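You operate a simulated robot arm through the tools that you are given. There is no shell and no other tool. Be economical: measure what you need, move in short steps, check, and stop when the job is done.

You are at the controls of a simulated robot arm. One attempt, no reset.

Task
Take the orange slide on the ledge of the wall unit and put it away on the oak bench. Then count the wipe packs on the ledge of the wall unit, then put as many of the cartons from the ledge of the wall unit on the top of the drawer unit. Then take the slim bottle on the ledge of the wall unit and put it away on the top of the brown bench. Then take the tall jar and leave it on top of the teal dusty filter. Then turn the humidity knob to 40 %. Then open the dehumidifier door, take the tall jug and leave it on the top of the island bench and shut the door again. Do these in the order given. Set down upright: carton, slim bottle, tall jar, tall jug.

The check looks at the end state, three seconds after you hand in, the way a careful person would. Anything else that was tipped, shoved, dropped, spilled or broken makes it a failure.

Robot
A 7-joint arm with a two-finger parallel gripper on a trunk, on a base that drives. Base frame: it is fixed to the floor where the robot stands at the start and does not move with it; the origin is under the middle of the robot, x ahead of it, y to its left, z up; the surface under the hand at the start is at about z = 0.88. Units: m, degrees, N and s.
With the tool pointing down near the work surface it reaches from about 0.2 to 0.74 m from the robot's upright axis, wherever it stands. Its first joint turns from -166.0 to 166.0 degrees. Places, roughly: carton [0.5, 0, 1]; dehumidifier door [0.3, 1.4, 0.6]; dusty filter [0.5, -0.25, 1]; humidity knob [0.3, 1.3, 0.9]; oak bench [-6.9, 6.8, 0.9]; orange slide (8x4x2 cm) [0.5, 0.2, 0.9]; slim bottle (5x5x10 cm) [0.6, -1, 0.9]; tall jar (6x6x11 cm) [-1.3, -2.3, 1.6]; tall jug (9x14x13 cm) [0.4, 1.4, 0.5]; top of the brown bench [-1.8, 0.3, 0.9]; top of the drawer unit [-0.4, -2.3, 0.6]; top of the island bench [-1.8, 2.7, 0.9]; wipe pack [0.5, 0.75, 1]. Payload 1.57 kg.
The tool frame sits at the grasp point between the pads (the TCP): z along the fingers, y along the line on which they close. The tips reach 0.03 m beyond it. The gripper opens to 0.11 m. The fingers are 0.024 m wide and 0.012 m thick; the gripper's body (0.048 by 0.112 m) begins 0.078 m behind the TCP.
Orientation is that of the tool frame in the base frame, as [roll, pitch, yaw] about the fixed x, y, z axes, in that order (R = Rz(yaw) Ry(pitch) Rx(roll)). With the fingers straight down and closing along the base's y, the tool's x points along the base's -x, its y along +y and its z along -z.

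Tools
- The arm moves only by the tool drive_tool. Its argument "commands" is a list of rows, each a list of 7 numbers: the shift along the tool's x, y, z in units of 250 mm (1.0 is 250 mm), then the turn, a rotation vector about the tool's x, y, z in units of 90 degrees (1.0 is 90 degrees), then the gripper command, from -1 (fully open) to 1 (shut), values between in proportion. In form: [[x, y, z, rx, ry, rz, hand], ...]. A call has 1 to 8 rows; each row is the pose to reach, as a shift and turn from the pose commanded when the call began, along the tool's axes at that moment. A call with a number of a shift or a turn outside -1 to 1 is refused whole. Rows are played at 5 a second. More than 0.05 m and 8.6 degrees between two rows, or a gripper value outside its range, and nothing of the call is played. Where a pose cannot be reached the arm comes as near as it can. A force on the tool above 40 N (or 10 N above the force at the start of the call, whichever is more), or a blocked arm, ends the call early, and 0.2 s more pass. Each finger travels about 0.045 m/s and halts on what it meets, pressing with about 43 N; the grip force reading is that of the motor and also rises with nothing between the fingers. The clock runs only during rows and for 0.2 s after the last one: add rows that repeat a pose to give the fingers time. It gives the time, the measured TCP pose, the force on the tool (base axes), the opening and the grip force at its end, in the units of the frame above (readings bear some noise), with the torque about the TCP (base axes, N m) and any sound that the robot's microphone picked up.
- Cameras (640 x 400 px; columns grow to the right, rows downward): "scene" is now at [-0.0049, 0.1448, 1.5424]; the picture's right is [-0.12, -0.99, 0.00], its down [-0.84, 0.10, -0.53] and it looks along [0.52, -0.06, -0.85] (base axes); focal length 214 px, centre (320, 200). "wrist" rides on the gripper at [0.07, 0.016, -0.141] in the tool frame; the picture's right is [-0.23, 0.97, 0.00], its down [-0.86, -0.20, -0.48] and it looks along [-0.47, -0.11, 0.88] (tool axes); focal length 222 px, centre (320, 200). There is no depth. A picture from a camera that has moved, and an enlarged one, comes with that camera's place and axes in the base frame and with its lens. The place of the scene camera against the robot may be out by one fixed shift of up to 0.025 m in any direction.
- capture(camera): a new picture of that camera. It takes no simulated time.
- slide_trunk(by): slides the trunk up (or, below 0, down) by that many m; the arm and the scene camera ride with it, the base frame stays. It gives what a move gives, with no picture.
- base_move(legs): drives the robot by 1 to 6 legs, each [ahead, turn to the left] in m and degrees, along the robot's own axes; the way and the turn of a leg run together, so that a leg with both is an arc; at most 1.5 m and 180 degrees a leg. The arm and the cameras ride along, it lands a little off, and it stops where it bumps. It gives what a move gives.
- aim_head(pan, tilt): turns the head with the scene camera to pan (to the left, within 155 degrees either way) and tilt (down, from -29 to 69), counted from straight ahead of the robot. It gives what a move gives.
- inspect(camera, box): a new picture of the part [left, top, right, bottom] of that camera's present view, enlarged. It takes no simulated time.
- job_done(): hands the job in; it is judged then, once.

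Go step by step. Nothing tells you exact positions but the pictures and the camera data: compare them with the known pose of the tool, close in by small moves and look again before you grip or let go. The budget is 217 turns and 202 pictures, counting those below and the enlarged ones. Unless the task says otherwise, let go and move clear before handing in.

The tools are called after ">>>" by a JSON object that holds its "api" and its "payload". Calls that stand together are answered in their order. drive_tool: Moves the arm, as the interface text tells. Its arguments: {"type":"object","properties":{"commands":{"type":"array"}},"required":["commands"]} The other tools are called the same way: slide_trunk (by) slides the trunk up or down; base_move (legs) drives the base; aim_head (pan, tilt) turns the head that bears the scene camera; capture (camera) takes a picture; inspect (camera, box) takes an enlarged picture of a part of a camera's view; job_done () hands the job in.

At the start:

```text
clock: 0.0
eef_pos: [0.3674, -0.1936, 1.1965]
ee_rot: [-180.0, 0.1, 179.8]
force: [0.0, 1.0, 0.2]
torque: [0.02, 0.0, 0.03]
grip_width: 0.11
finger_force: 0.1
trunk travel left (down, up): [-0.496, 0.094]
robot x, y, heading: [0.0013, -0.002, -0.1]
head pan, tilt: [-7.0, 58.2]
```

scene: 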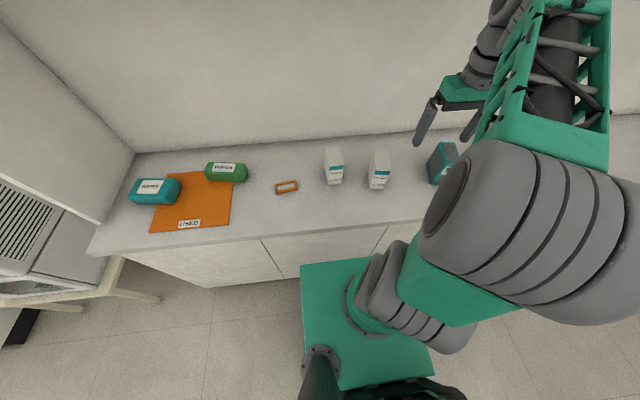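
wrist: 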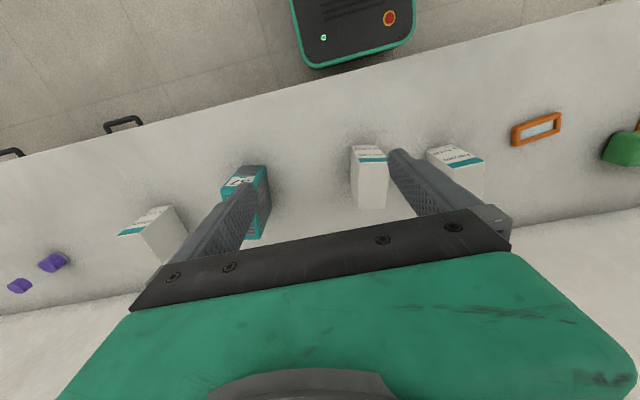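

I see the ledge with a teal and a green pack by an orange "USED" mat, an orange slide, cartons and a teal filter. I'll look around before moving.

>>> {"api": "aim_head", "payload": {"pan": 40, "tilt": 35}}

>>> {"api": "capture", "payload": {"camera": "scene"}}

>>> {"api": "aim_head", "payload": {"pan": -45, "tilt": 40}}

>>> {"api": "capture", "payload": {"camera": "scene"}}

>>> {"api": "aim_head", "payload": {"pan": 120, "tilt": 15}}

>>> {"api": "capture", "payload": {"camera": "scene"}}

>>> {"api": "aim_head", "payload": {"pan": -130, "tilt": 15}}

>>> {"api": "capture", "payload": {"camera": "scene"}}

```text
clock: 1.1
eef_pos: [0.3675, -0.1934, 1.1958]
ee_rot: [-179.9, 0.0, 179.8]
force: [-0.6, 0.4, 0.3]
torque: [0.0, -0.02, -0.01]
grip_width: 0.1101
finger_force: 0.1
trunk travel left (down, up): [-0.496, 0.094]
robot x, y, heading: [-0.0011, 0.0016, -0.1]
head pan, tilt: [40.0, 35.0]
```

```text
199 pictures are left
camera scene: at [-0.0055, 0.2097, 1.5746], right [0.64, -0.77, 0.0], down [-0.44, -0.37, -0.82], along [0.63, 0.53, -0.57], focal length 214 px, centre (320, 200)
```

scene: 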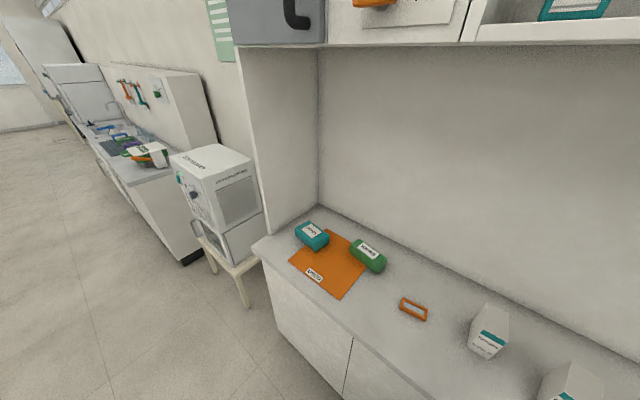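

```text
clock: 2.7
eef_pos: [0.3675, -0.1936, 1.1965]
ee_rot: [179.9, 0.0, 179.7]
force: [0.1, 0.4, -0.5]
torque: [-0.01, 0.01, 0.03]
grip_width: 0.1102
finger_force: 0.1
trunk travel left (down, up): [-0.496, 0.094]
robot x, y, heading: [0.0024, 0.0023, -0.2]
head pan, tilt: [-45.0, 40.0]
```

```text
198 pictures are left
camera scene: at [-0.0129, 0.0931, 1.5671], right [-0.71, -0.71, 0.0], down [-0.45, 0.45, -0.77], along [0.54, -0.54, -0.64], focal length 214 px, centre (320, 200)
```

scene: 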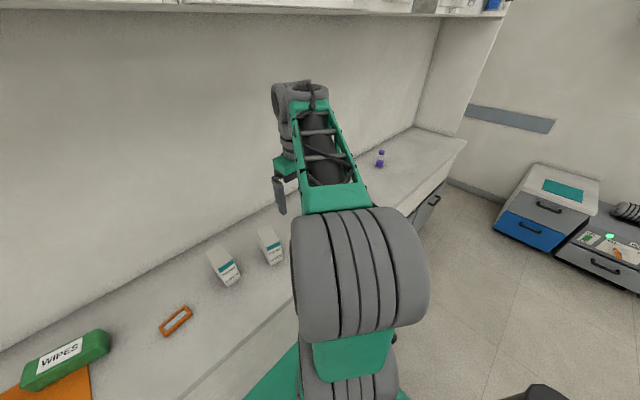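

```text
clock: 5.3
eef_pos: [0.3683, -0.1929, 1.1967]
ee_rot: [-180.0, 0.0, 179.7]
force: [-0.3, -0.3, -0.7]
torque: [0.0, -0.02, -0.01]
grip_width: 0.1101
finger_force: 0.1
trunk travel left (down, up): [-0.496, 0.094]
robot x, y, heading: [0.0019, 0.0032, 0.0]
head pan, tilt: [120.0, 15.0]
```

```text
197 pictures are left
camera scene: at [-0.1197, 0.2341, 1.6066], right [0.87, 0.5, 0.0], down [0.13, -0.22, -0.97], along [-0.48, 0.84, -0.26], focal length 214 px, centre (320, 200)
```

scene: 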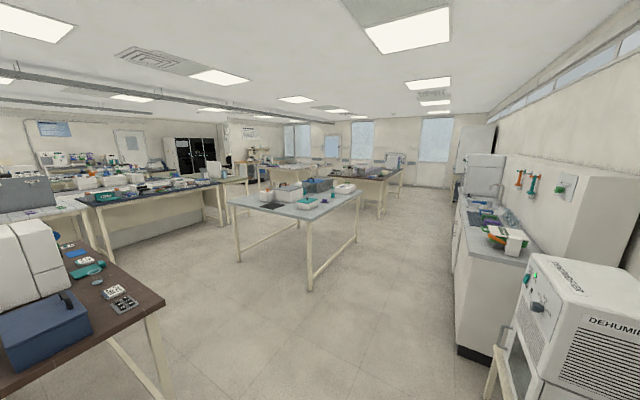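

```text
clock: 8.8
eef_pos: [0.3679, -0.1932, 1.1955]
ee_rot: [179.9, 0.0, 179.6]
force: [-0.6, -0.5, 0.7]
torque: [-0.01, -0.01, -0.04]
grip_width: 0.11
finger_force: 0.0
trunk travel left (down, up): [-0.496, 0.094]
robot x, y, heading: [-0.0006, 0.001, -0.2]
head pan, tilt: [-130.0, 15.0]
```

```text
196 pictures are left
camera scene: at [-0.133, 0.0816, 1.6066], right [-0.77, 0.64, 0.0], down [0.17, 0.2, -0.97], along [-0.62, -0.74, -0.26], focal length 214 px, centre (320, 200)
```

scene: 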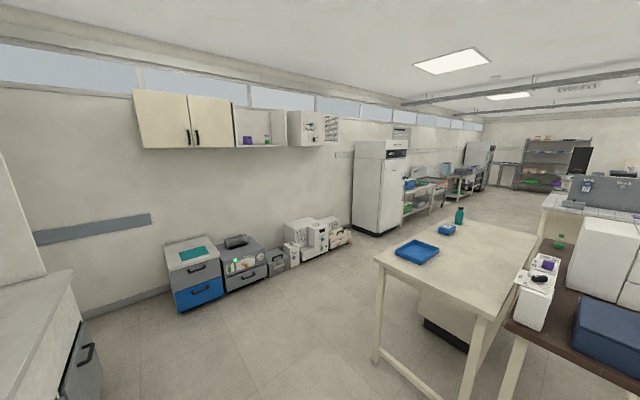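

Several cartons, two packs and the surrounding benches are in view. Now I'll read the labels up close.

>>> {"api": "aim_head", "payload": {"pan": 35, "tilt": 50}}

>>> {"api": "inspect", "payload": {"camera": "scene", "box": [220, 100, 460, 250]}}

>>> {"api": "capture", "payload": {"camera": "scene"}}

>>> {"api": "inspect", "payload": {"camera": "wrist", "box": [0, 120, 320, 320]}}

>>> {"api": "inspect", "payload": {"camera": "wrist", "box": [320, 80, 640, 280]}}

```text
clock: 11.3
eef_pos: [0.3666, -0.1935, 1.1958]
ee_rot: [-180.0, -0.1, 179.7]
force: [0.2, 0.6, -0.1]
torque: [0.0, 0.02, -0.02]
grip_width: 0.11
finger_force: 0.1
trunk travel left (down, up): [-0.496, 0.094]
robot x, y, heading: [0.0018, -0.0009, -0.2]
head pan, tilt: [35.0, 50.0]
```

```text
2.67 times, centred on (340, 175) of scene
camera zoom: at [-0.0099, 0.1973, 1.5529], right [0.57, -0.82, 0.0], down [-0.63, -0.44, -0.64], along [0.53, 0.37, -0.77], focal length 572 px, centre (267, 267)
```

zoom: 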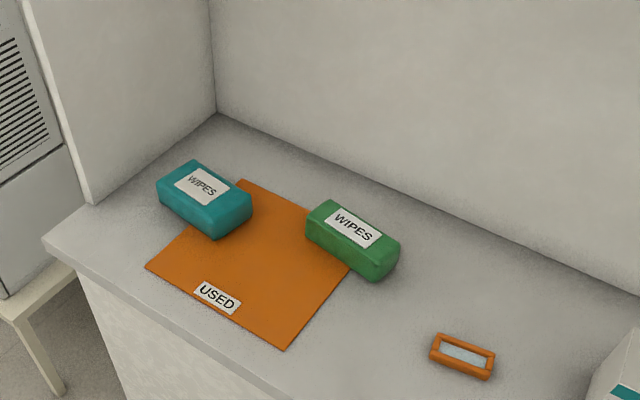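

```text
194 pictures are left
camera scene: at [-0.0099, 0.1973, 1.5529], right [0.57, -0.82, 0.0], down [-0.63, -0.44, -0.64], along [0.53, 0.37, -0.77], focal length 214 px, centre (320, 200)
```

scene: 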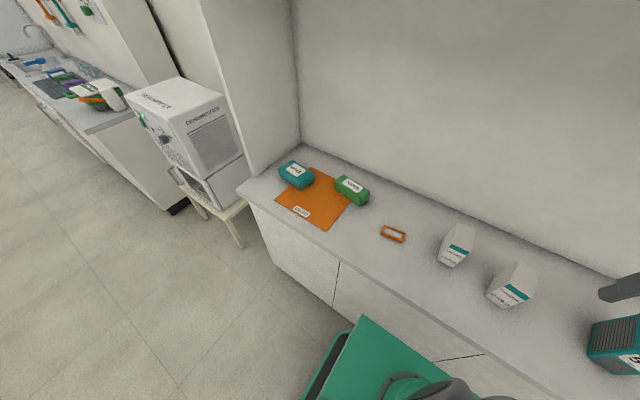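

```text
2.00 times, centred on (160, 220) of wrist
camera zoom: at [0.2981, -0.1767, 1.3364], right [0.23, 0.97, 0.0], down [0.85, -0.2, 0.48], along [0.47, -0.11, -0.88], focal length 444 px, centre (640, 160)
```

zoom: 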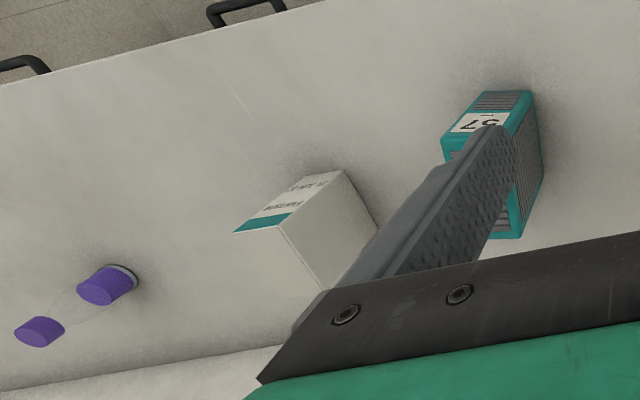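

```text
2.00 times, centred on (480, 180) of wrist
camera zoom: at [0.2981, -0.1767, 1.3364], right [0.23, 0.97, 0.0], down [0.85, -0.2, 0.48], along [0.47, -0.11, -0.88], focal length 444 px, centre (0, 240)
```

zoom: 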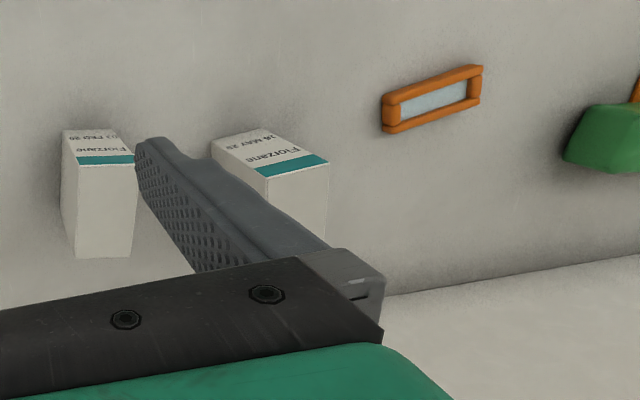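

The ledge shows two wipe packs (teal and green) and three cartons. I take the slide to be at about (0.475, 0.212), with its long axis roughly along y. I'll move over it now.

>>> {"api": "drive_tool", "payload": {"commands": [[-0.025, 0.125, 0, 0, 0, 0.09, -1], [-0.05, 0.25, 0, 0, 0, 0.18, -1], [-0.075, 0.375, 0, 0, 0, 0.27, -1], [-0.1, 0.5, 0, 0, 0, 0.36, -1], [-0.125, 0.625, 0, 0, 0, 0.45, -1], [-0.15, 0.75, 0, 0, 0, 0.54, -1], [-0.175, 0.875, 0, 0, 0, 0.63, -1], [-0.2, 1.0, 0, 0, 0, 0.72, -1]]}}

>>> {"api": "drive_tool", "payload": {"commands": [[0.093, 0.094, 0.08, 0, 0, 0.034, -1], [0.186, 0.188, 0.16, 0, 0, 0.068, -1], [0.279, 0.282, 0.24, 0, 0, 0.102, -1], [0.372, 0.376, 0.32, 0, 0, 0.136, -1], [0.464, 0.472, 0.4, 0, 0, 0.169, -1]]}}

>>> {"api": "capture", "payload": {"camera": "wrist"}}

>>> {"api": "capture", "payload": {"camera": "scene"}}

```text
clock: 13.1
eef_pos: [0.4199, 0.0553, 1.1947]
ee_rot: [180.0, 0.1, 114.7]
force: [0.4, -1.1, -0.3]
torque: [-0.04, 0.01, 0.03]
grip_width: 0.1103
finger_force: 0.0
trunk travel left (down, up): [-0.496, 0.094]
robot x, y, heading: [0.0016, 0.0015, -0.0]
head pan, tilt: [35.0, 50.0]
```

```text
clock: 14.3
eef_pos: [0.4784, 0.2115, 1.0968]
ee_rot: [180.0, 0.0, 99.7]
force: [1.2, -0.6, 0.3]
torque: [0.0, 0.01, -0.03]
grip_width: 0.1101
finger_force: 0.0
trunk travel left (down, up): [-0.496, 0.094]
robot x, y, heading: [0.0028, -0.0019, 0.4]
head pan, tilt: [35.0, 50.0]
```

```text
191 pictures are left
camera wrist: at [0.4829, 0.2833, 1.2365], right [1.0, -0.06, 0.0], down [-0.05, -0.88, 0.48], along [-0.03, -0.48, -0.88], focal length 222 px, centre (320, 200)
```

wrist: 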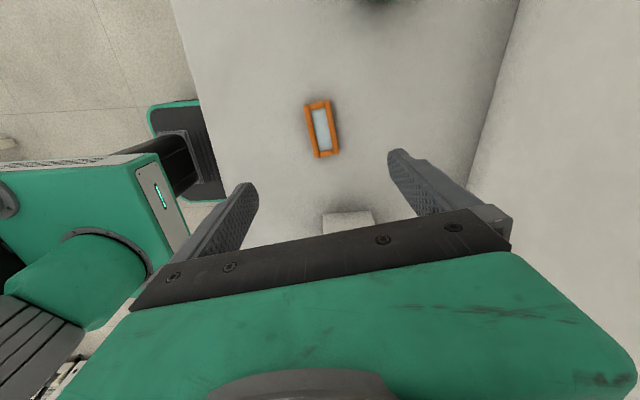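

```text
190 pictures are left
camera scene: at [-0.0097, 0.1978, 1.5528], right [0.57, -0.82, 0.0], down [-0.63, -0.44, -0.64], along [0.53, 0.37, -0.77], focal length 214 px, centre (320, 200)
```

scene: 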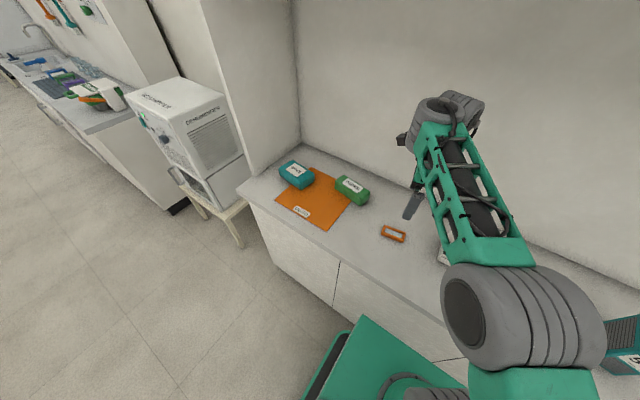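

The slide centre is about (0.481, 0.217), which lines up with the hand. I'm descending to just above the surface.

>>> {"api": "drive_tool", "payload": {"commands": [[0.01, 0.007, 0.16, 0, 0, 0.02, -1], [0.02, 0.014, 0.32, 0, 0, 0.04, -1], [0.02, 0.014, 0.48, 0, 0, 0.04, -1], [0.02, 0.014, 0.6, 0, 0, 0.04, -1], [0.02, 0.014, 0.66, 0, 0, 0.04, -1], [0.02, 0.014, 0.69, 0, 0, 0.04, -1]]}}

>>> {"api": "capture", "payload": {"camera": "wrist"}}

```text
clock: 15.7
eef_pos: [0.4807, 0.2174, 0.9234]
ee_rot: [179.9, -0.1, 96.1]
force: [-0.5, 0.1, 0.7]
torque: [0.02, 0.02, 0.01]
grip_width: 0.1101
finger_force: 0.2
out of reach, approached as far as the arm can: row 3, 4, 5
trunk travel left (down, up): [-0.496, 0.094]
robot x, y, heading: [0.0001, 0.0001, -0.1]
head pan, tilt: [35.0, 50.0]
```

```text
189 pictures are left
camera wrist: at [0.4901, 0.288, 1.0647], right [0.99, -0.12, 0.0], down [-0.11, -0.87, 0.48], along [-0.06, -0.47, -0.88], focal length 222 px, centre (320, 200)
```

wrist: 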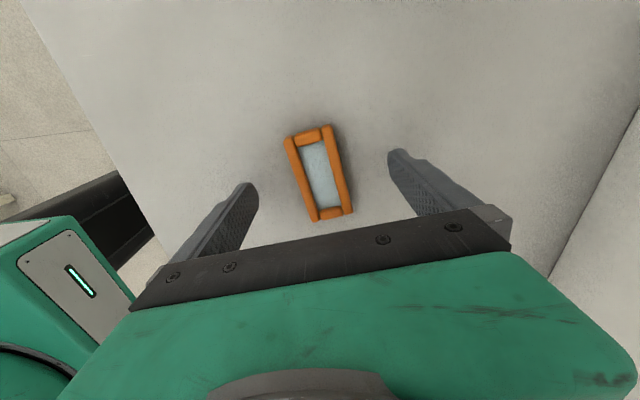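

Alignment is good. I'm lowering about 8 mm, then closing.

>>> {"api": "drive_tool", "payload": {"commands": [[0, 0, 0.02, 0, 0, 0, -1], [0, 0, 0.034, 0, 0, 0, -1], [0, 0, 0.034, 0, 0, 0, 1], [0, 0, 0.034, 0, 0, 0, 1], [0, 0, 0.034, 0, 0, 0, 1], [0, 0, 0.034, 0, 0, 0, 1], [0, 0, 0.034, 0, 0, 0, 1], [0, 0, 0.034, 0, 0, 0, 1]]}}

>>> {"api": "drive_tool", "payload": {"commands": [[0, 0, -0.1, 0, 0, 0, 1], [0, 0, -0.2, 0, 0, 0, 1], [0, 0, -0.35, 0, 0, 0, 1], [0, 0, -0.5, 0, 0, 0, 1], [0, 0, -0.65, 0, 0, 0, 1], [0, 0, -0.8, 0, 0, 0, 1]]}}

>>> {"api": "capture", "payload": {"camera": "wrist"}}

```text
clock: 17.5
eef_pos: [0.4795, 0.2176, 0.9144]
ee_rot: [-180.0, -0.1, 96.1]
force: [0.1, -0.1, 0.6]
torque: [-0.05, -0.02, 0.0]
grip_width: 0.0389
finger_force: 30.7
trunk travel left (down, up): [-0.496, 0.094]
robot x, y, heading: [-0.002, 0.0001, -0.2]
head pan, tilt: [35.0, 50.0]
```

```text
clock: 18.9
eef_pos: [0.4822, 0.2181, 1.1136]
ee_rot: [-179.8, 0.0, 96.1]
force: [-0.7, -0.2, -0.2]
torque: [0.01, 0.01, 0.03]
grip_width: 0.0384
finger_force: 43.5
trunk travel left (down, up): [-0.496, 0.094]
robot x, y, heading: [0.003, 0.0007, 0.1]
head pan, tilt: [35.0, 50.0]
```

```text
188 pictures are left
camera wrist: at [0.4905, 0.2889, 1.254], right [0.99, -0.12, 0.0], down [-0.11, -0.87, 0.48], along [-0.06, -0.48, -0.88], focal length 222 px, centre (320, 200)
```

wrist: 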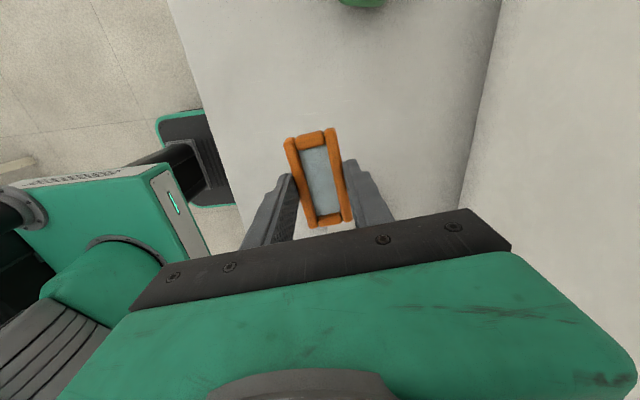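

The slide is held. I'll back off, turn toward +y, drive up the aisle between the sink counter and the island, and look.

>>> {"api": "base_move", "payload": {"legs": [[-0.48, 0], [0, 90], [1.5, 0]]}}

>>> {"api": "aim_head", "payload": {"pan": 0, "tilt": 20}}

>>> {"api": "capture", "payload": {"camera": "scene"}}

>>> {"api": "aim_head", "payload": {"pan": 55, "tilt": 15}}

>>> {"api": "capture", "payload": {"camera": "scene"}}

```text
clock: 32.5
eef_pos: [-0.615, 1.9969, 1.113]
ee_rot: [-180.0, 0.0, -175.9]
force: [0.0, -0.5, -0.3]
torque: [0.01, -0.01, 0.01]
grip_width: 0.0387
finger_force: 42.9
trunk travel left (down, up): [-0.496, 0.094]
robot x, y, heading: [-0.4139, 1.5074, 87.8]
head pan, tilt: [35.0, 50.0]
```

```text
clock: 33.5
eef_pos: [-0.6175, 1.9964, 1.1133]
ee_rot: [180.0, 0.0, -176.0]
force: [0.2, -0.4, -0.1]
torque: [0.02, -0.03, 0.0]
grip_width: 0.0386
finger_force: 42.5
trunk travel left (down, up): [-0.496, 0.094]
robot x, y, heading: [-0.4179, 1.5058, 88.0]
head pan, tilt: [0.0, 20.0]
```

```text
187 pictures are left
camera scene: at [-0.582, 1.5444, 1.5984], right [1.0, -0.03, 0.0], down [-0.01, -0.34, -0.94], along [0.03, 0.94, -0.34], focal length 214 px, centre (320, 200)
```

scene: 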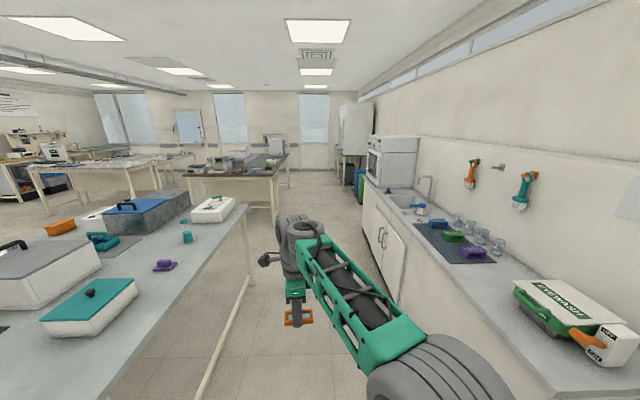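

```text
clock: 34.8
eef_pos: [-0.6162, 1.9965, 1.1138]
ee_rot: [179.9, 0.0, -175.8]
force: [0.4, 0.1, 0.2]
torque: [-0.01, -0.01, -0.01]
grip_width: 0.0386
finger_force: 42.5
trunk travel left (down, up): [-0.496, 0.094]
robot x, y, heading: [-0.4142, 1.5092, 87.9]
head pan, tilt: [55.0, 15.0]
```

```text
186 pictures are left
camera scene: at [-0.6598, 1.5076, 1.6066], right [0.6, 0.8, 0.0], down [0.21, -0.16, -0.97], along [-0.77, 0.58, -0.26], focal length 214 px, centre (320, 200)
```

scene: 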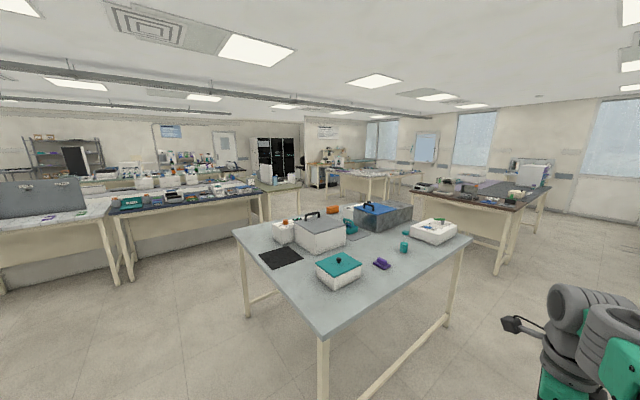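

The island spans x -2.35..-1.15, y 1.9..3.3, with a clear cross-aisle at y≈4. I'll drive through it westward.

>>> {"api": "base_move", "payload": {"legs": [[0, 4], [1.25, 0], [1.25, 0], [0, 88], [1.5, 0], [1.5, 0]]}}

>>> {"api": "aim_head", "payload": {"pan": -20, "tilt": 18}}

>>> {"api": "capture", "payload": {"camera": "scene"}}

```text
clock: 65.3
eef_pos: [-3.9772, 3.9717, 1.1137]
ee_rot: [179.9, 0.0, -86.4]
force: [0.4, 0.9, -0.1]
torque: [0.01, 0.01, 0.01]
grip_width: 0.0389
finger_force: 43.0
trunk travel left (down, up): [-0.496, 0.094]
robot x, y, heading: [-3.4826, 4.1724, 177.5]
head pan, tilt: [55.0, 15.0]
```

```text
clock: 66.8
eef_pos: [-3.977, 3.9722, 1.114]
ee_rot: [180.0, 0.0, -86.4]
force: [0.2, -0.6, -0.1]
torque: [-0.03, 0.0, 0.0]
grip_width: 0.0385
finger_force: 43.3
trunk travel left (down, up): [-0.496, 0.094]
robot x, y, heading: [-3.4862, 4.1649, 177.5]
head pan, tilt: [-20.0, 18.0]
```

```text
185 pictures are left
camera scene: at [-3.5326, 4.0468, 1.6017], right [0.38, 0.92, 0.0], down [0.29, -0.12, -0.95], along [-0.88, 0.36, -0.31], focal length 214 px, centre (320, 200)
```

scene: 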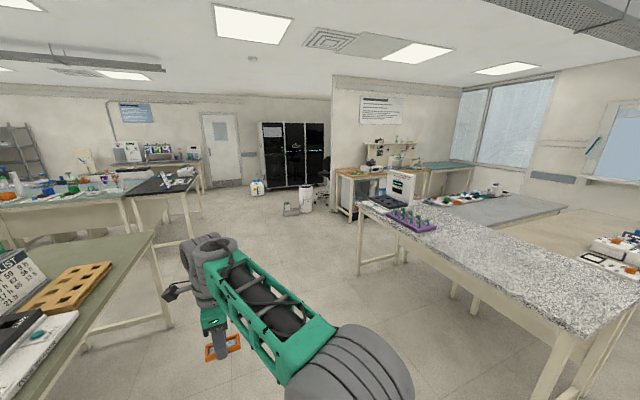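

The oak bench should be by the partition ahead and right. I'm driving west another ~2 m along the clear aisle.

>>> {"api": "base_move", "payload": {"legs": [[1.5, 0], [0.6, 0]]}}

>>> {"api": "aim_head", "payload": {"pan": -55, "tilt": 22}}

>>> {"api": "capture", "payload": {"camera": "scene"}}

```text
clock: 77.1
eef_pos: [-6.0634, 4.0769, 1.1142]
ee_rot: [-180.0, -0.1, -86.9]
force: [0.6, -0.2, -0.5]
torque: [-0.02, -0.04, 0.0]
grip_width: 0.0386
finger_force: 43.1
trunk travel left (down, up): [-0.496, 0.094]
robot x, y, heading: [-5.5752, 4.2664, 176.6]
head pan, tilt: [-20.0, 18.0]
```

```text
clock: 78.1
eef_pos: [-6.0643, 4.0771, 1.1127]
ee_rot: [180.0, 0.0, -86.9]
force: [0.2, 0.1, 0.5]
torque: [0.01, -0.03, 0.01]
grip_width: 0.0384
finger_force: 42.9
trunk travel left (down, up): [-0.496, 0.094]
robot x, y, heading: [-5.5732, 4.2702, 176.6]
head pan, tilt: [-55.0, 22.0]
```

```text
184 pictures are left
camera scene: at [-5.5813, 4.1875, 1.5952], right [0.85, 0.53, 0.0], down [0.2, -0.32, -0.93], along [-0.49, 0.79, -0.37], focal length 214 px, centre (320, 200)
```

scene: 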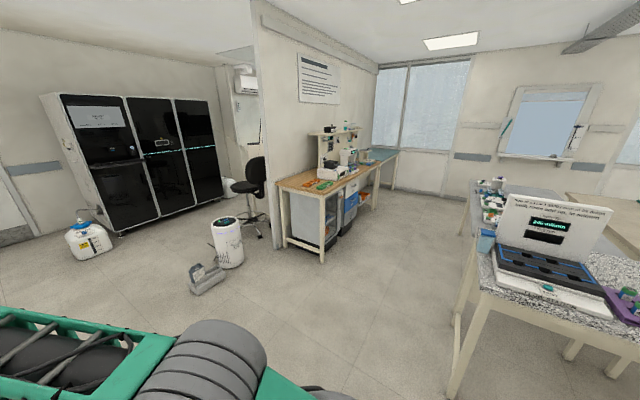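

The oak bench is ahead, its near corner around (-6.53, 5.8), running along y by the partition. Zooming in for clear space.

>>> {"api": "inspect", "payload": {"camera": "scene", "box": [260, 110, 420, 210]}}

```text
4.00 times, centred on (340, 160) of scene
camera zoom: at [-5.5813, 4.1875, 1.5952], right [0.85, 0.53, 0.0], down [0.2, -0.32, -0.93], along [-0.49, 0.79, -0.37], focal length 858 px, centre (240, 360)
```

zoom: 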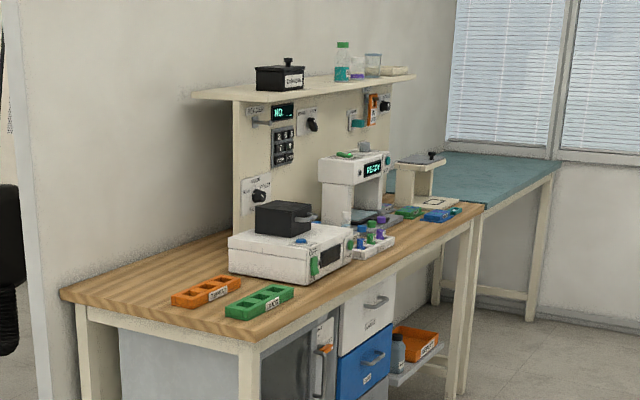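

I'll drive to stand in front of the bench's near end, facing −x.

>>> {"api": "base_move", "payload": {"legs": [[0, -70], [1.3, 0], [0.5, 0], [0, 73]]}}

>>> {"api": "aim_head", "payload": {"pan": 0, "tilt": 45}}

>>> {"api": "capture", "payload": {"camera": "scene"}}

```text
clock: 93.3
eef_pos: [-6.5796, 5.7773, 1.1138]
ee_rot: [-180.0, -0.1, -86.1]
force: [-0.7, 0.0, -1.1]
torque: [-0.01, 0.01, 0.0]
grip_width: 0.0386
finger_force: 43.5
trunk travel left (down, up): [-0.496, 0.094]
robot x, y, heading: [-6.0901, 5.9751, 177.6]
head pan, tilt: [-55.0, 22.0]
```

```text
clock: 94.5
eef_pos: [-6.5818, 5.7776, 1.1133]
ee_rot: [180.0, 0.0, -86.1]
force: [-0.1, -0.2, -0.1]
torque: [-0.03, -0.02, 0.02]
grip_width: 0.0386
finger_force: 43.0
trunk travel left (down, up): [-0.496, 0.094]
robot x, y, heading: [-6.0905, 5.975, 177.7]
head pan, tilt: [0.0, 45.0]
```

```text
182 pictures are left
camera scene: at [-6.131, 5.8214, 1.5598], right [0.04, 1.0, 0.0], down [0.71, -0.03, -0.71], along [-0.71, 0.03, -0.71], focal length 214 px, centre (320, 200)
```

scene: 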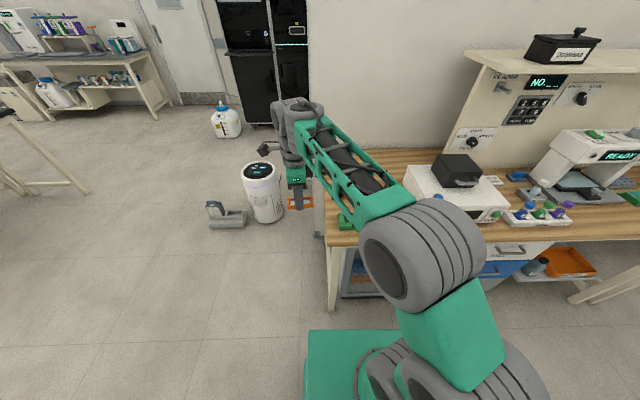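

The bench's near corner is at about (-6.56, 5.87). I'll check with the wrist camera.

>>> {"api": "capture", "payload": {"camera": "wrist"}}

>>> {"api": "inspect", "payload": {"camera": "scene", "box": [310, 130, 510, 250]}}

```text
181 pictures are left
camera wrist: at [-6.5921, 5.7076, 1.2541], right [-0.99, 0.16, 0.0], down [0.14, 0.87, 0.48], along [0.08, 0.47, -0.88], focal length 222 px, centre (320, 200)
```

wrist: 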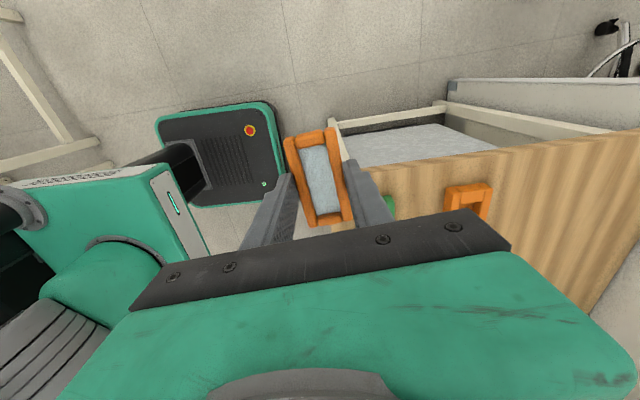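

```text
3.20 times, centred on (410, 190) of scene
camera zoom: at [-6.131, 5.8214, 1.5598], right [0.04, 1.0, 0.0], down [0.71, -0.03, -0.71], along [-0.71, 0.03, -0.71], focal length 686 px, centre (32, 232)
```

zoom: 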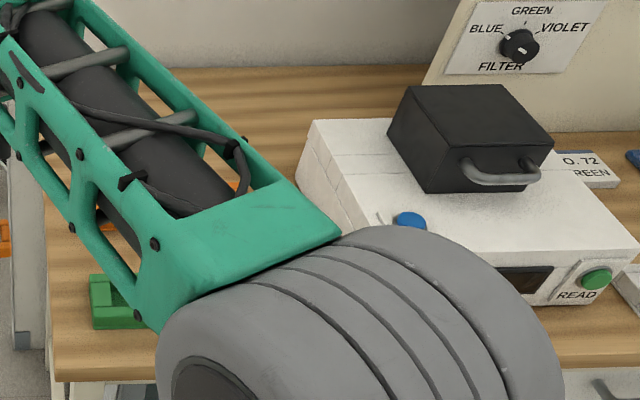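

I'll raise the hand and shift it deeper so the wrist camera sees the trays.

>>> {"api": "drive_tool", "payload": {"commands": [[0, 0.1, -0.12, 0, 0, 0, 1], [0, 0.2, -0.24, 0, 0, 0, 1], [0, 0.3, -0.36, 0, 0, 0, 1], [0, 0.4, -0.5, 0, 0, 0, 1]]}}

>>> {"api": "capture", "payload": {"camera": "wrist"}}

>>> {"api": "capture", "payload": {"camera": "scene"}}

```text
clock: 95.5
eef_pos: [-6.6777, 5.7723, 1.2363]
ee_rot: [-179.8, 0.1, -86.1]
force: [0.2, 0.4, 0.6]
torque: [0.02, -0.04, -0.01]
grip_width: 0.0389
finger_force: 42.9
out of reach, approached as far as the arm can: row 4
trunk travel left (down, up): [-0.496, 0.094]
robot x, y, heading: [-6.0962, 5.9792, 178.1]
head pan, tilt: [0.0, 45.0]
```

```text
179 pictures are left
camera wrist: at [-6.6892, 5.7007, 1.376], right [-0.99, 0.16, 0.0], down [0.14, 0.87, 0.48], along [0.08, 0.47, -0.88], focal length 222 px, centre (320, 200)
```

wrist: 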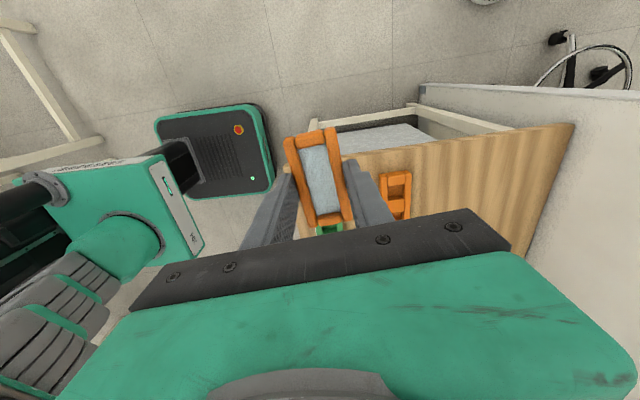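

```text
178 pictures are left
camera scene: at [-6.1327, 5.8209, 1.5596], right [0.04, 1.0, 0.0], down [0.71, -0.03, -0.71], along [-0.71, 0.03, -0.71], focal length 214 px, centre (320, 200)
```

scene: 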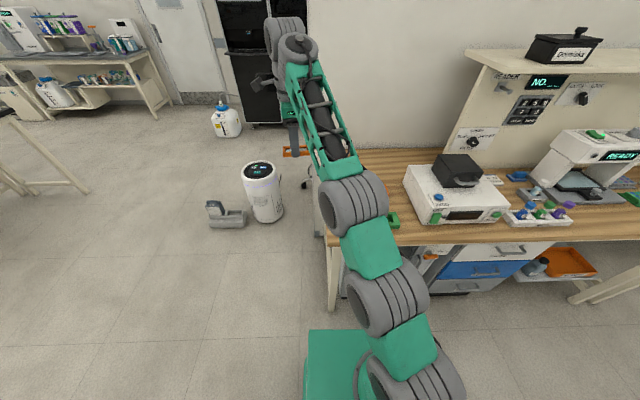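

The trays lie along the near end; there's about 25 cm clear between the orange tray and the wall. I'll reposition to approach from the bench's short end, retracting the arm first.

>>> {"api": "drive_tool", "payload": {"commands": [[0, -0.18, 0, 0, 0, 0, 1], [0, -0.36, 0, 0, 0, 0, 1], [0, -0.54, 0, 0, 0, 0, 1], [0, -0.7, 0, 0, 0, 0, 1]]}}

>>> {"api": "base_move", "payload": {"legs": [[0, 90], [0.62, 0], [0, -90], [0.63, 0], [0, -88]]}}

>>> {"api": "capture", "payload": {"camera": "scene"}}

>>> {"api": "capture", "payload": {"camera": "wrist"}}

```text
clock: 96.5
eef_pos: [-6.5019, 5.7827, 1.236]
ee_rot: [-180.0, 0.0, -86.1]
force: [0.6, 0.9, -0.4]
torque: [-0.05, -0.02, -0.03]
grip_width: 0.0386
finger_force: 43.0
trunk travel left (down, up): [-0.496, 0.094]
robot x, y, heading: [-6.0898, 5.9792, 177.8]
head pan, tilt: [0.0, 45.0]
```

```text
clock: 114.5
eef_pos: [-6.9652, 5.7915, 1.237]
ee_rot: [179.9, 0.0, -174.3]
force: [0.6, -0.3, -0.5]
torque: [0.0, -0.01, 0.0]
grip_width: 0.0386
finger_force: 42.4
trunk travel left (down, up): [-0.496, 0.094]
robot x, y, heading: [-6.7553, 5.3839, 89.5]
head pan, tilt: [0.0, 45.0]
```

```text
177 pictures are left
camera scene: at [-6.9246, 5.4071, 1.5598], right [1.0, -0.01, 0.0], down [0.0, -0.71, -0.71], along [0.0, 0.71, -0.71], focal length 214 px, centre (320, 200)
```

scene: 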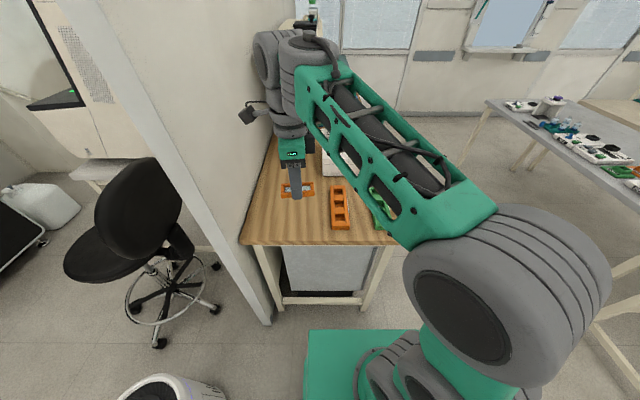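

```text
176 pictures are left
camera wrist: at [-7.0363, 5.8015, 1.3769], right [0.13, 0.99, 0.0], down [0.87, -0.11, 0.48], along [0.47, -0.06, -0.88], focal length 222 px, centre (320, 200)
```

wrist: 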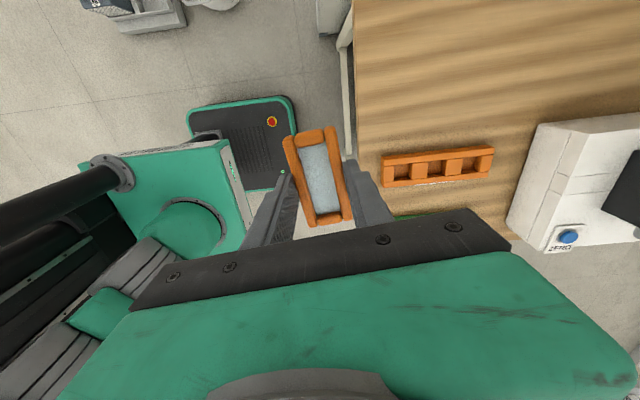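

The orange tray spans x≈-6.87..-6.80; free wood lies from it to the wall (x≈-7.2). Target is (-7.0, 5.98); moving there and lowering.

>>> {"api": "drive_tool", "payload": {"commands": [[0.01, 0.15, 0, 0, 0, 0, 1], [0.02, 0.3, 0.0, 0, 0, 0, 1], [0.03, 0.45, 0.1, 0, 0, 0, 1], [0.04, 0.6, 0.25, 0, 0, 0, 1], [0.06, 0.77, 0.35, 0, 0, 0, 1], [0.06, 0.77, 0.54, 0, 0, 0, 1], [0.06, 0.77, 0.73, 0, 0, 0, 1], [0.06, 0.77, 0.92, 0, 0, 0, 1]]}}

>>> {"api": "capture", "payload": {"camera": "scene"}}

>>> {"api": "capture", "payload": {"camera": "wrist"}}

```text
refused: row 4 steps farther than a row can; nothing moved
```

```text
175 pictures are left
camera scene: at [-6.9246, 5.4071, 1.5598], right [1.0, -0.01, 0.0], down [0.0, -0.71, -0.71], along [0.0, 0.71, -0.71], focal length 214 px, centre (320, 200)
```

scene: 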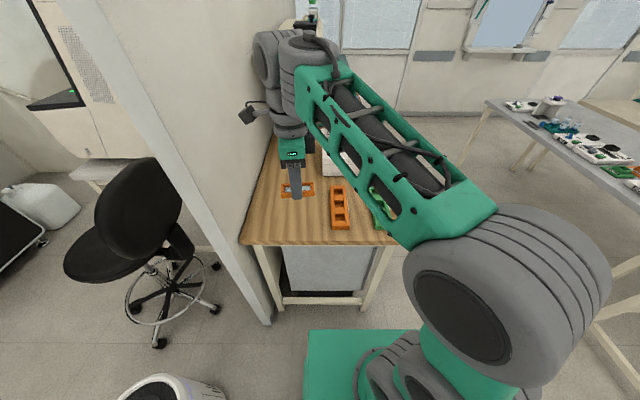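

```text
174 pictures are left
camera wrist: at [-7.0363, 5.8015, 1.3769], right [0.13, 0.99, 0.0], down [0.87, -0.11, 0.48], along [0.47, -0.06, -0.88], focal length 222 px, centre (320, 200)
```

wrist: 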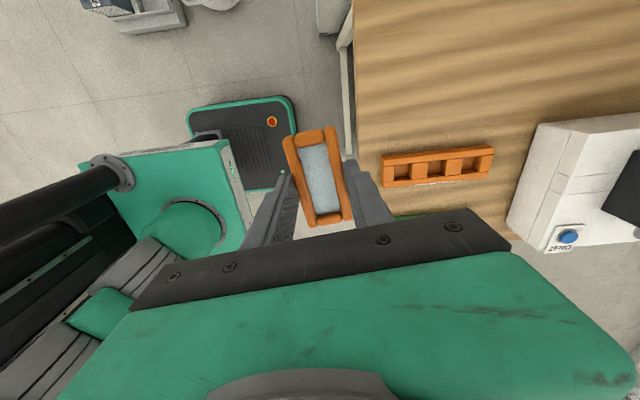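

A row was too long; sending it again with shorter steps.

>>> {"api": "drive_tool", "payload": {"commands": [[0.01, 0.15, 0, 0, 0, 0, 1], [0.02, 0.3, 0.05, 0, 0, 0, 1], [0.03, 0.45, 0.12, 0, 0, 0, 1], [0.04, 0.6, 0.22, 0, 0, 0, 1], [0.06, 0.77, 0.3, 0, 0, 0, 1], [0.06, 0.77, 0.49, 0, 0, 0, 1], [0.06, 0.77, 0.68, 0, 0, 0, 1], [0.06, 0.77, 0.86, 0, 0, 0, 1]]}}

>>> {"api": "capture", "payload": {"camera": "scene"}}

>>> {"api": "capture", "payload": {"camera": "wrist"}}

```text
clock: 116.2
eef_pos: [-6.9991, 5.9815, 1.0212]
ee_rot: [-180.0, 0.0, -174.2]
force: [-0.1, -1.2, -0.8]
torque: [-0.01, 0.01, -0.01]
grip_width: 0.0386
finger_force: 43.1
trunk travel left (down, up): [-0.496, 0.094]
robot x, y, heading: [-6.7569, 5.3882, 89.6]
head pan, tilt: [0.0, 45.0]
```

```text
173 pictures are left
camera scene: at [-6.925, 5.4077, 1.5598], right [1.0, 0.0, 0.0], down [0.0, -0.71, -0.71], along [0.0, 0.71, -0.71], focal length 214 px, centre (320, 200)
```

scene: 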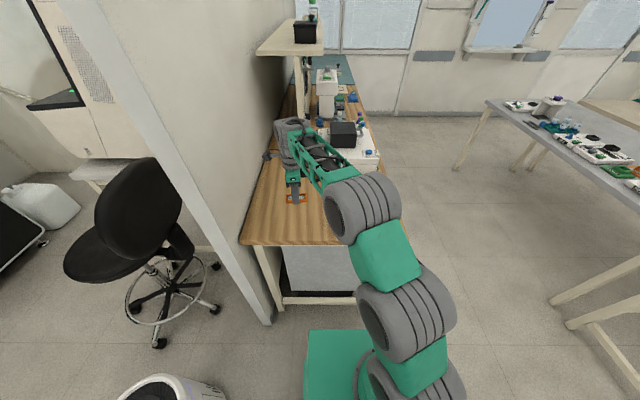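

```text
172 pictures are left
camera wrist: at [-7.07, 5.9916, 1.1619], right [0.13, 0.99, 0.0], down [0.87, -0.11, 0.48], along [0.47, -0.06, -0.88], focal length 222 px, centre (320, 200)
```

wrist: 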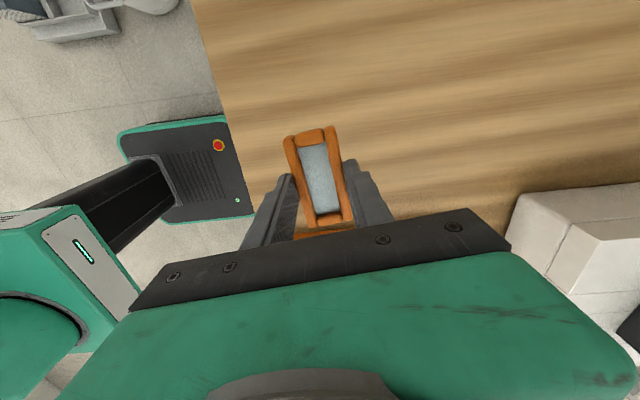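

Clear wood is below. Lowering in small steps.

>>> {"api": "drive_tool", "payload": {"commands": [[0, 0, 0.12, 0, 0, 0, 1], [0, 0, 0.24, 0, 0, 0, 1], [0, 0, 0.28, 0, 0, 0, 1], [0, 0, 0.3, 0, 0, 0, 1], [0, 0, 0.32, 0, 0, 0, 1]]}}

>>> {"api": "capture", "payload": {"camera": "wrist"}}

```text
clock: 117.5
eef_pos: [-6.9997, 5.9828, 0.9421]
ee_rot: [-180.0, -0.1, -174.2]
force: [0.5, -0.1, -0.1]
torque: [-0.02, -0.03, -0.02]
grip_width: 0.0385
finger_force: 43.2
trunk travel left (down, up): [-0.496, 0.094]
robot x, y, heading: [-6.76, 5.3834, 89.5]
head pan, tilt: [0.0, 45.0]
```

```text
171 pictures are left
camera wrist: at [-7.0707, 5.9914, 1.0819], right [0.13, 0.99, 0.0], down [0.87, -0.11, 0.48], along [0.47, -0.06, -0.88], focal length 222 px, centre (320, 200)
```

wrist: 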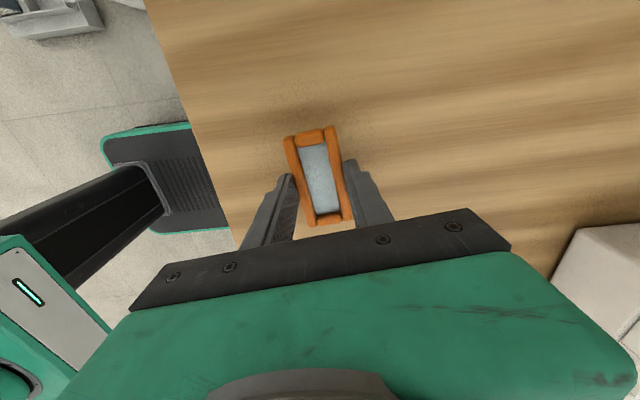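

>>> {"api": "drive_tool", "payload": {"commands": [[0, 0, 0.012, 0, 0, 0, 1], [0, 0, 0.024, 0, 0, 0, 1], [0, 0, 0.024, 0, 0, 0, 1]]}}

>>> {"api": "drive_tool", "payload": {"commands": [[0, 0, 0.008, 0, 0, 0, 1], [0, 0, 0.016, 0, 0, 0, 1], [0, 0, 0.016, 0, 0, 0, 1]]}}

>>> {"api": "drive_tool", "payload": {"commands": [[0, 0, 0.008, 0, 0, 0, 1], [0, 0, 0.016, 0, 0, 0, 1], [0, 0, 0.016, 0, 0, 0, 1]]}}

>>> {"api": "capture", "payload": {"camera": "wrist"}}

```text
clock: 118.2
eef_pos: [-7.0002, 5.9827, 0.9355]
ee_rot: [180.0, 0.0, -174.2]
force: [0.4, -0.3, -1.3]
torque: [0.02, 0.03, 0.02]
grip_width: 0.0385
finger_force: 43.2
trunk travel left (down, up): [-0.496, 0.094]
robot x, y, heading: [-6.7556, 5.3862, 89.4]
head pan, tilt: [0.0, 45.0]
```

```text
clock: 119.0
eef_pos: [-6.9999, 5.9816, 0.9335]
ee_rot: [-180.0, 0.0, -174.1]
force: [0.2, 0.6, -0.7]
torque: [-0.03, 0.01, 0.0]
grip_width: 0.039
finger_force: 43.2
trunk travel left (down, up): [-0.496, 0.094]
robot x, y, heading: [-6.7557, 5.3803, 89.6]
head pan, tilt: [0.0, 45.0]
```

```text
clock: 119.8
eef_pos: [-7.0, 5.9813, 0.9263]
ee_rot: [180.0, 0.1, -174.2]
force: [0.3, -0.5, -0.4]
torque: [-0.03, -0.02, 0.0]
grip_width: 0.0386
finger_force: 42.9
trunk travel left (down, up): [-0.496, 0.094]
robot x, y, heading: [-6.7571, 5.3876, 89.5]
head pan, tilt: [0.0, 45.0]
```

```text
170 pictures are left
camera wrist: at [-7.0715, 5.9911, 1.0677], right [0.13, 0.99, 0.0], down [0.87, -0.11, 0.48], along [0.47, -0.06, -0.88], focal length 222 px, centre (320, 200)
```

wrist: 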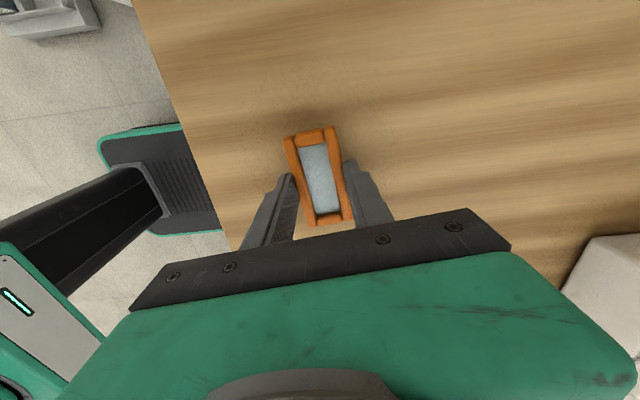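

>>> {"api": "drive_tool", "payload": {"commands": [[0, 0, 0.01, 0, 0, 0, 1], [0, 0, 0.02, 0, 0, 0, 1], [0, 0, 0.02, 0, 0, 0, 1]]}}

>>> {"api": "drive_tool", "payload": {"commands": [[0, 0, 0.008, 0, 0, 0, 1], [0, 0, 0.016, 0, 0, 0, 1], [0, 0, 0.016, 0, 0, 0, 1]]}}

>>> {"api": "drive_tool", "payload": {"commands": [[0, 0, 0.008, 0, 0, 0, 1], [0, 0, 0.016, 0, 0, 0, 1], [0, 0, 0.016, 0, 0, 0, 1]]}}

>>> {"api": "capture", "payload": {"camera": "wrist"}}

```text
clock: 120.7
eef_pos: [-7.0009, 5.9812, 0.9217]
ee_rot: [180.0, 0.0, -174.2]
force: [1.2, 0.3, 1.0]
torque: [0.0, 0.0, 0.0]
grip_width: 0.0388
finger_force: 43.0
trunk travel left (down, up): [-0.496, 0.094]
robot x, y, heading: [-6.7523, 5.3884, 89.8]
head pan, tilt: [0.0, 45.0]
```

```text
clock: 121.5
eef_pos: [-7.001, 5.982, 0.9191]
ee_rot: [180.0, 0.0, -174.3]
force: [0.0, 1.2, -0.7]
torque: [0.02, 0.01, 0.0]
grip_width: 0.0385
finger_force: 42.5
trunk travel left (down, up): [-0.496, 0.094]
robot x, y, heading: [-6.7593, 5.3859, 89.8]
head pan, tilt: [0.0, 45.0]
```

```text
clock: 122.2
eef_pos: [-7.0005, 5.9822, 0.9154]
ee_rot: [180.0, 0.0, -174.2]
force: [-1.1, 0.4, 0.0]
torque: [0.01, -0.02, -0.01]
grip_width: 0.0388
finger_force: 43.1
trunk travel left (down, up): [-0.496, 0.094]
robot x, y, heading: [-6.7537, 5.3873, 89.8]
head pan, tilt: [0.0, 45.0]
```

```text
169 pictures are left
camera wrist: at [-7.0712, 5.9914, 1.0555], right [0.13, 0.99, 0.0], down [0.87, -0.11, 0.48], along [0.47, -0.06, -0.88], focal length 222 px, centre (320, 200)
```

wrist: 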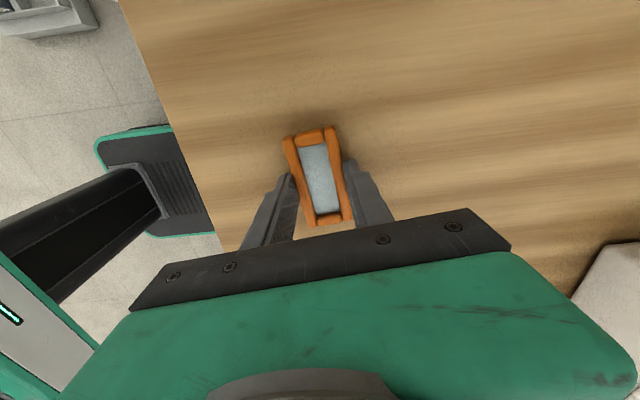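

>>> {"api": "drive_tool", "payload": {"commands": [[0, 0, 0.008, 0, 0, 0, 1], [0, 0, 0.016, 0, 0, 0, 1], [0, 0, 0.016, 0, 0, 0, 1]]}}

>>> {"api": "drive_tool", "payload": {"commands": [[0, 0, 0.008, 0, 0, 0, 1], [0, 0, 0.016, 0, 0, 0, 1], [0, 0, 0.016, 0, 0, 0, 1]]}}

>>> {"api": "capture", "payload": {"camera": "wrist"}}

>>> {"api": "inspect", "payload": {"camera": "scene", "box": [240, 150, 360, 225]}}

```text
clock: 123.0
eef_pos: [-6.9993, 5.9814, 0.9134]
ee_rot: [179.8, -0.1, -174.2]
force: [0.7, -2.0, 16.5]
torque: [-0.24, -0.27, -0.02]
grip_width: 0.0388
finger_force: 43.0
trunk travel left (down, up): [-0.496, 0.094]
robot x, y, heading: [-6.7582, 5.386, 89.7]
head pan, tilt: [0.0, 45.0]
```

```text
clock: 123.8
eef_pos: [-7.0006, 5.9824, 0.9096]
ee_rot: [179.6, -0.1, -174.2]
force: [0.4, 3.4, 36.0]
torque: [-0.11, -0.02, -0.05]
grip_width: 0.0386
finger_force: 42.7
trunk travel left (down, up): [-0.496, 0.094]
robot x, y, heading: [-6.7585, 5.3874, 89.9]
head pan, tilt: [0.0, 45.0]
```

```text
168 pictures are left
camera wrist: at [-7.0711, 5.9904, 1.051], right [0.13, 0.99, 0.01], down [0.87, -0.11, 0.47], along [0.47, -0.05, -0.88], focal length 222 px, centre (320, 200)
```

wrist: 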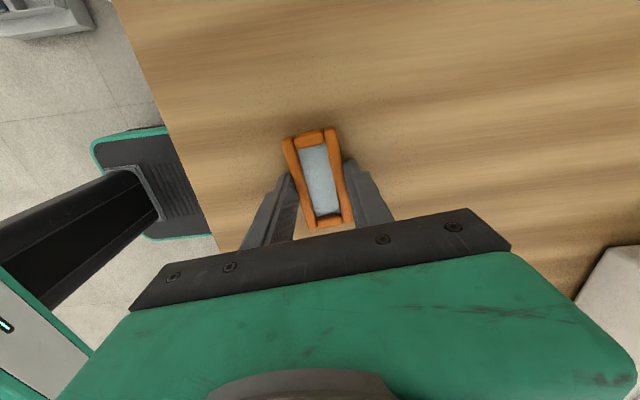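

```text
5.33 times, centred on (300, 188) of scene
camera zoom: at [-6.9234, 5.4045, 1.5602], right [1.0, -0.01, 0.0], down [0.0, -0.71, -0.71], along [0.0, 0.71, -0.71], focal length 1144 px, centre (427, 267)
```

zoom: 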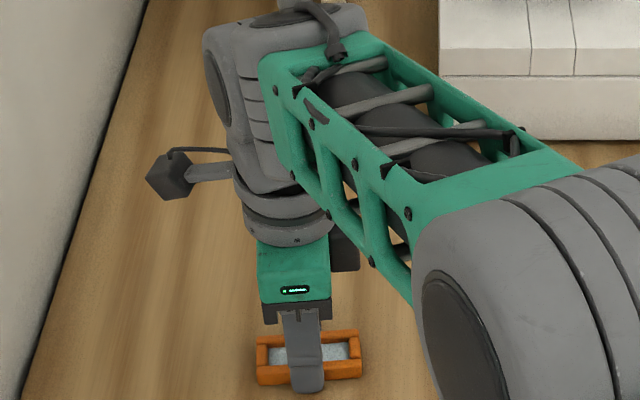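

Contact. Easing off, opening and lifting.

>>> {"api": "drive_tool", "payload": {"commands": [[0, 0, -0.014, 0, 0, 0, 1], [0, 0, -0.014, 0, 0, 0, -0.5], [0, 0, -0.014, 0, 0, 0, -0.5], [0, 0, -0.014, 0, 0, 0, -0.5], [0, 0, -0.1, 0, 0, 0, -0.5], [0, 0, -0.25, 0, 0, 0, -0.5], [0, 0, -0.4, 0, 0, 0, -0.5], [0, 0, -0.59, 0, 0, 0, -0.5]]}}

>>> {"api": "drive_tool", "payload": {"commands": [[0, -0.15, -0.1, 0, 0, 0, -0.5], [0, -0.3, -0.2, 0, 0, 0, -0.5], [0, -0.45, -0.3, 0, 0, 0, -0.5], [0, -0.6, -0.4, 0, 0, 0, -0.5]]}}

>>> {"api": "capture", "payload": {"camera": "wrist"}}

>>> {"api": "inspect", "payload": {"camera": "scene", "box": [230, 130, 390, 230]}}

```text
clock: 125.7
eef_pos: [-6.9988, 5.9811, 1.0535]
ee_rot: [-179.9, 0.1, -174.2]
force: [0.2, 0.0, 0.2]
torque: [0.02, 0.0, 0.02]
grip_width: 0.0828
finger_force: 0.1
trunk travel left (down, up): [-0.496, 0.094]
robot x, y, heading: [-6.7583, 5.3857, 89.9]
head pan, tilt: [0.0, 45.0]
```

```text
clock: 126.7
eef_pos: [-6.9855, 5.8298, 1.1548]
ee_rot: [-180.0, -0.1, -174.1]
force: [0.1, 0.1, 0.5]
torque: [-0.02, -0.03, 0.0]
grip_width: 0.0825
finger_force: 0.1
trunk travel left (down, up): [-0.496, 0.094]
robot x, y, heading: [-6.7578, 5.3875, 89.8]
head pan, tilt: [0.0, 45.0]
```

```text
166 pictures are left
camera wrist: at [-7.0558, 5.8393, 1.2949], right [0.13, 0.99, 0.0], down [0.87, -0.11, 0.48], along [0.47, -0.06, -0.88], focal length 222 px, centre (320, 200)
```

wrist: 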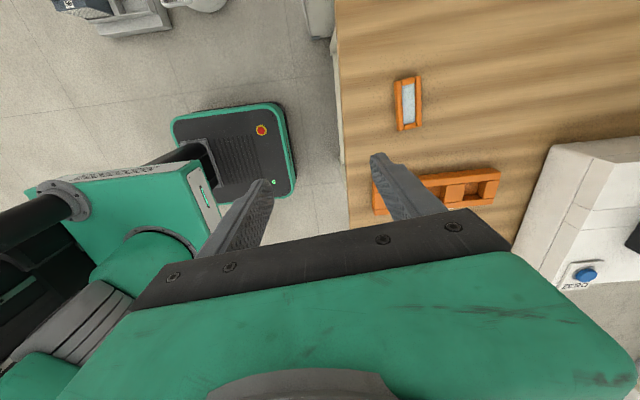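

```text
4.00 times, centred on (310, 180) of scene
camera zoom: at [-6.9244, 5.4065, 1.5598], right [1.0, -0.01, 0.0], down [0.0, -0.71, -0.71], along [0.0, 0.71, -0.71], focal length 858 px, centre (360, 280)
```

zoom: 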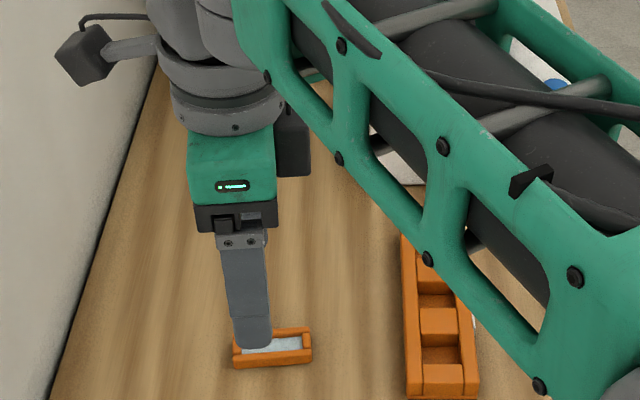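

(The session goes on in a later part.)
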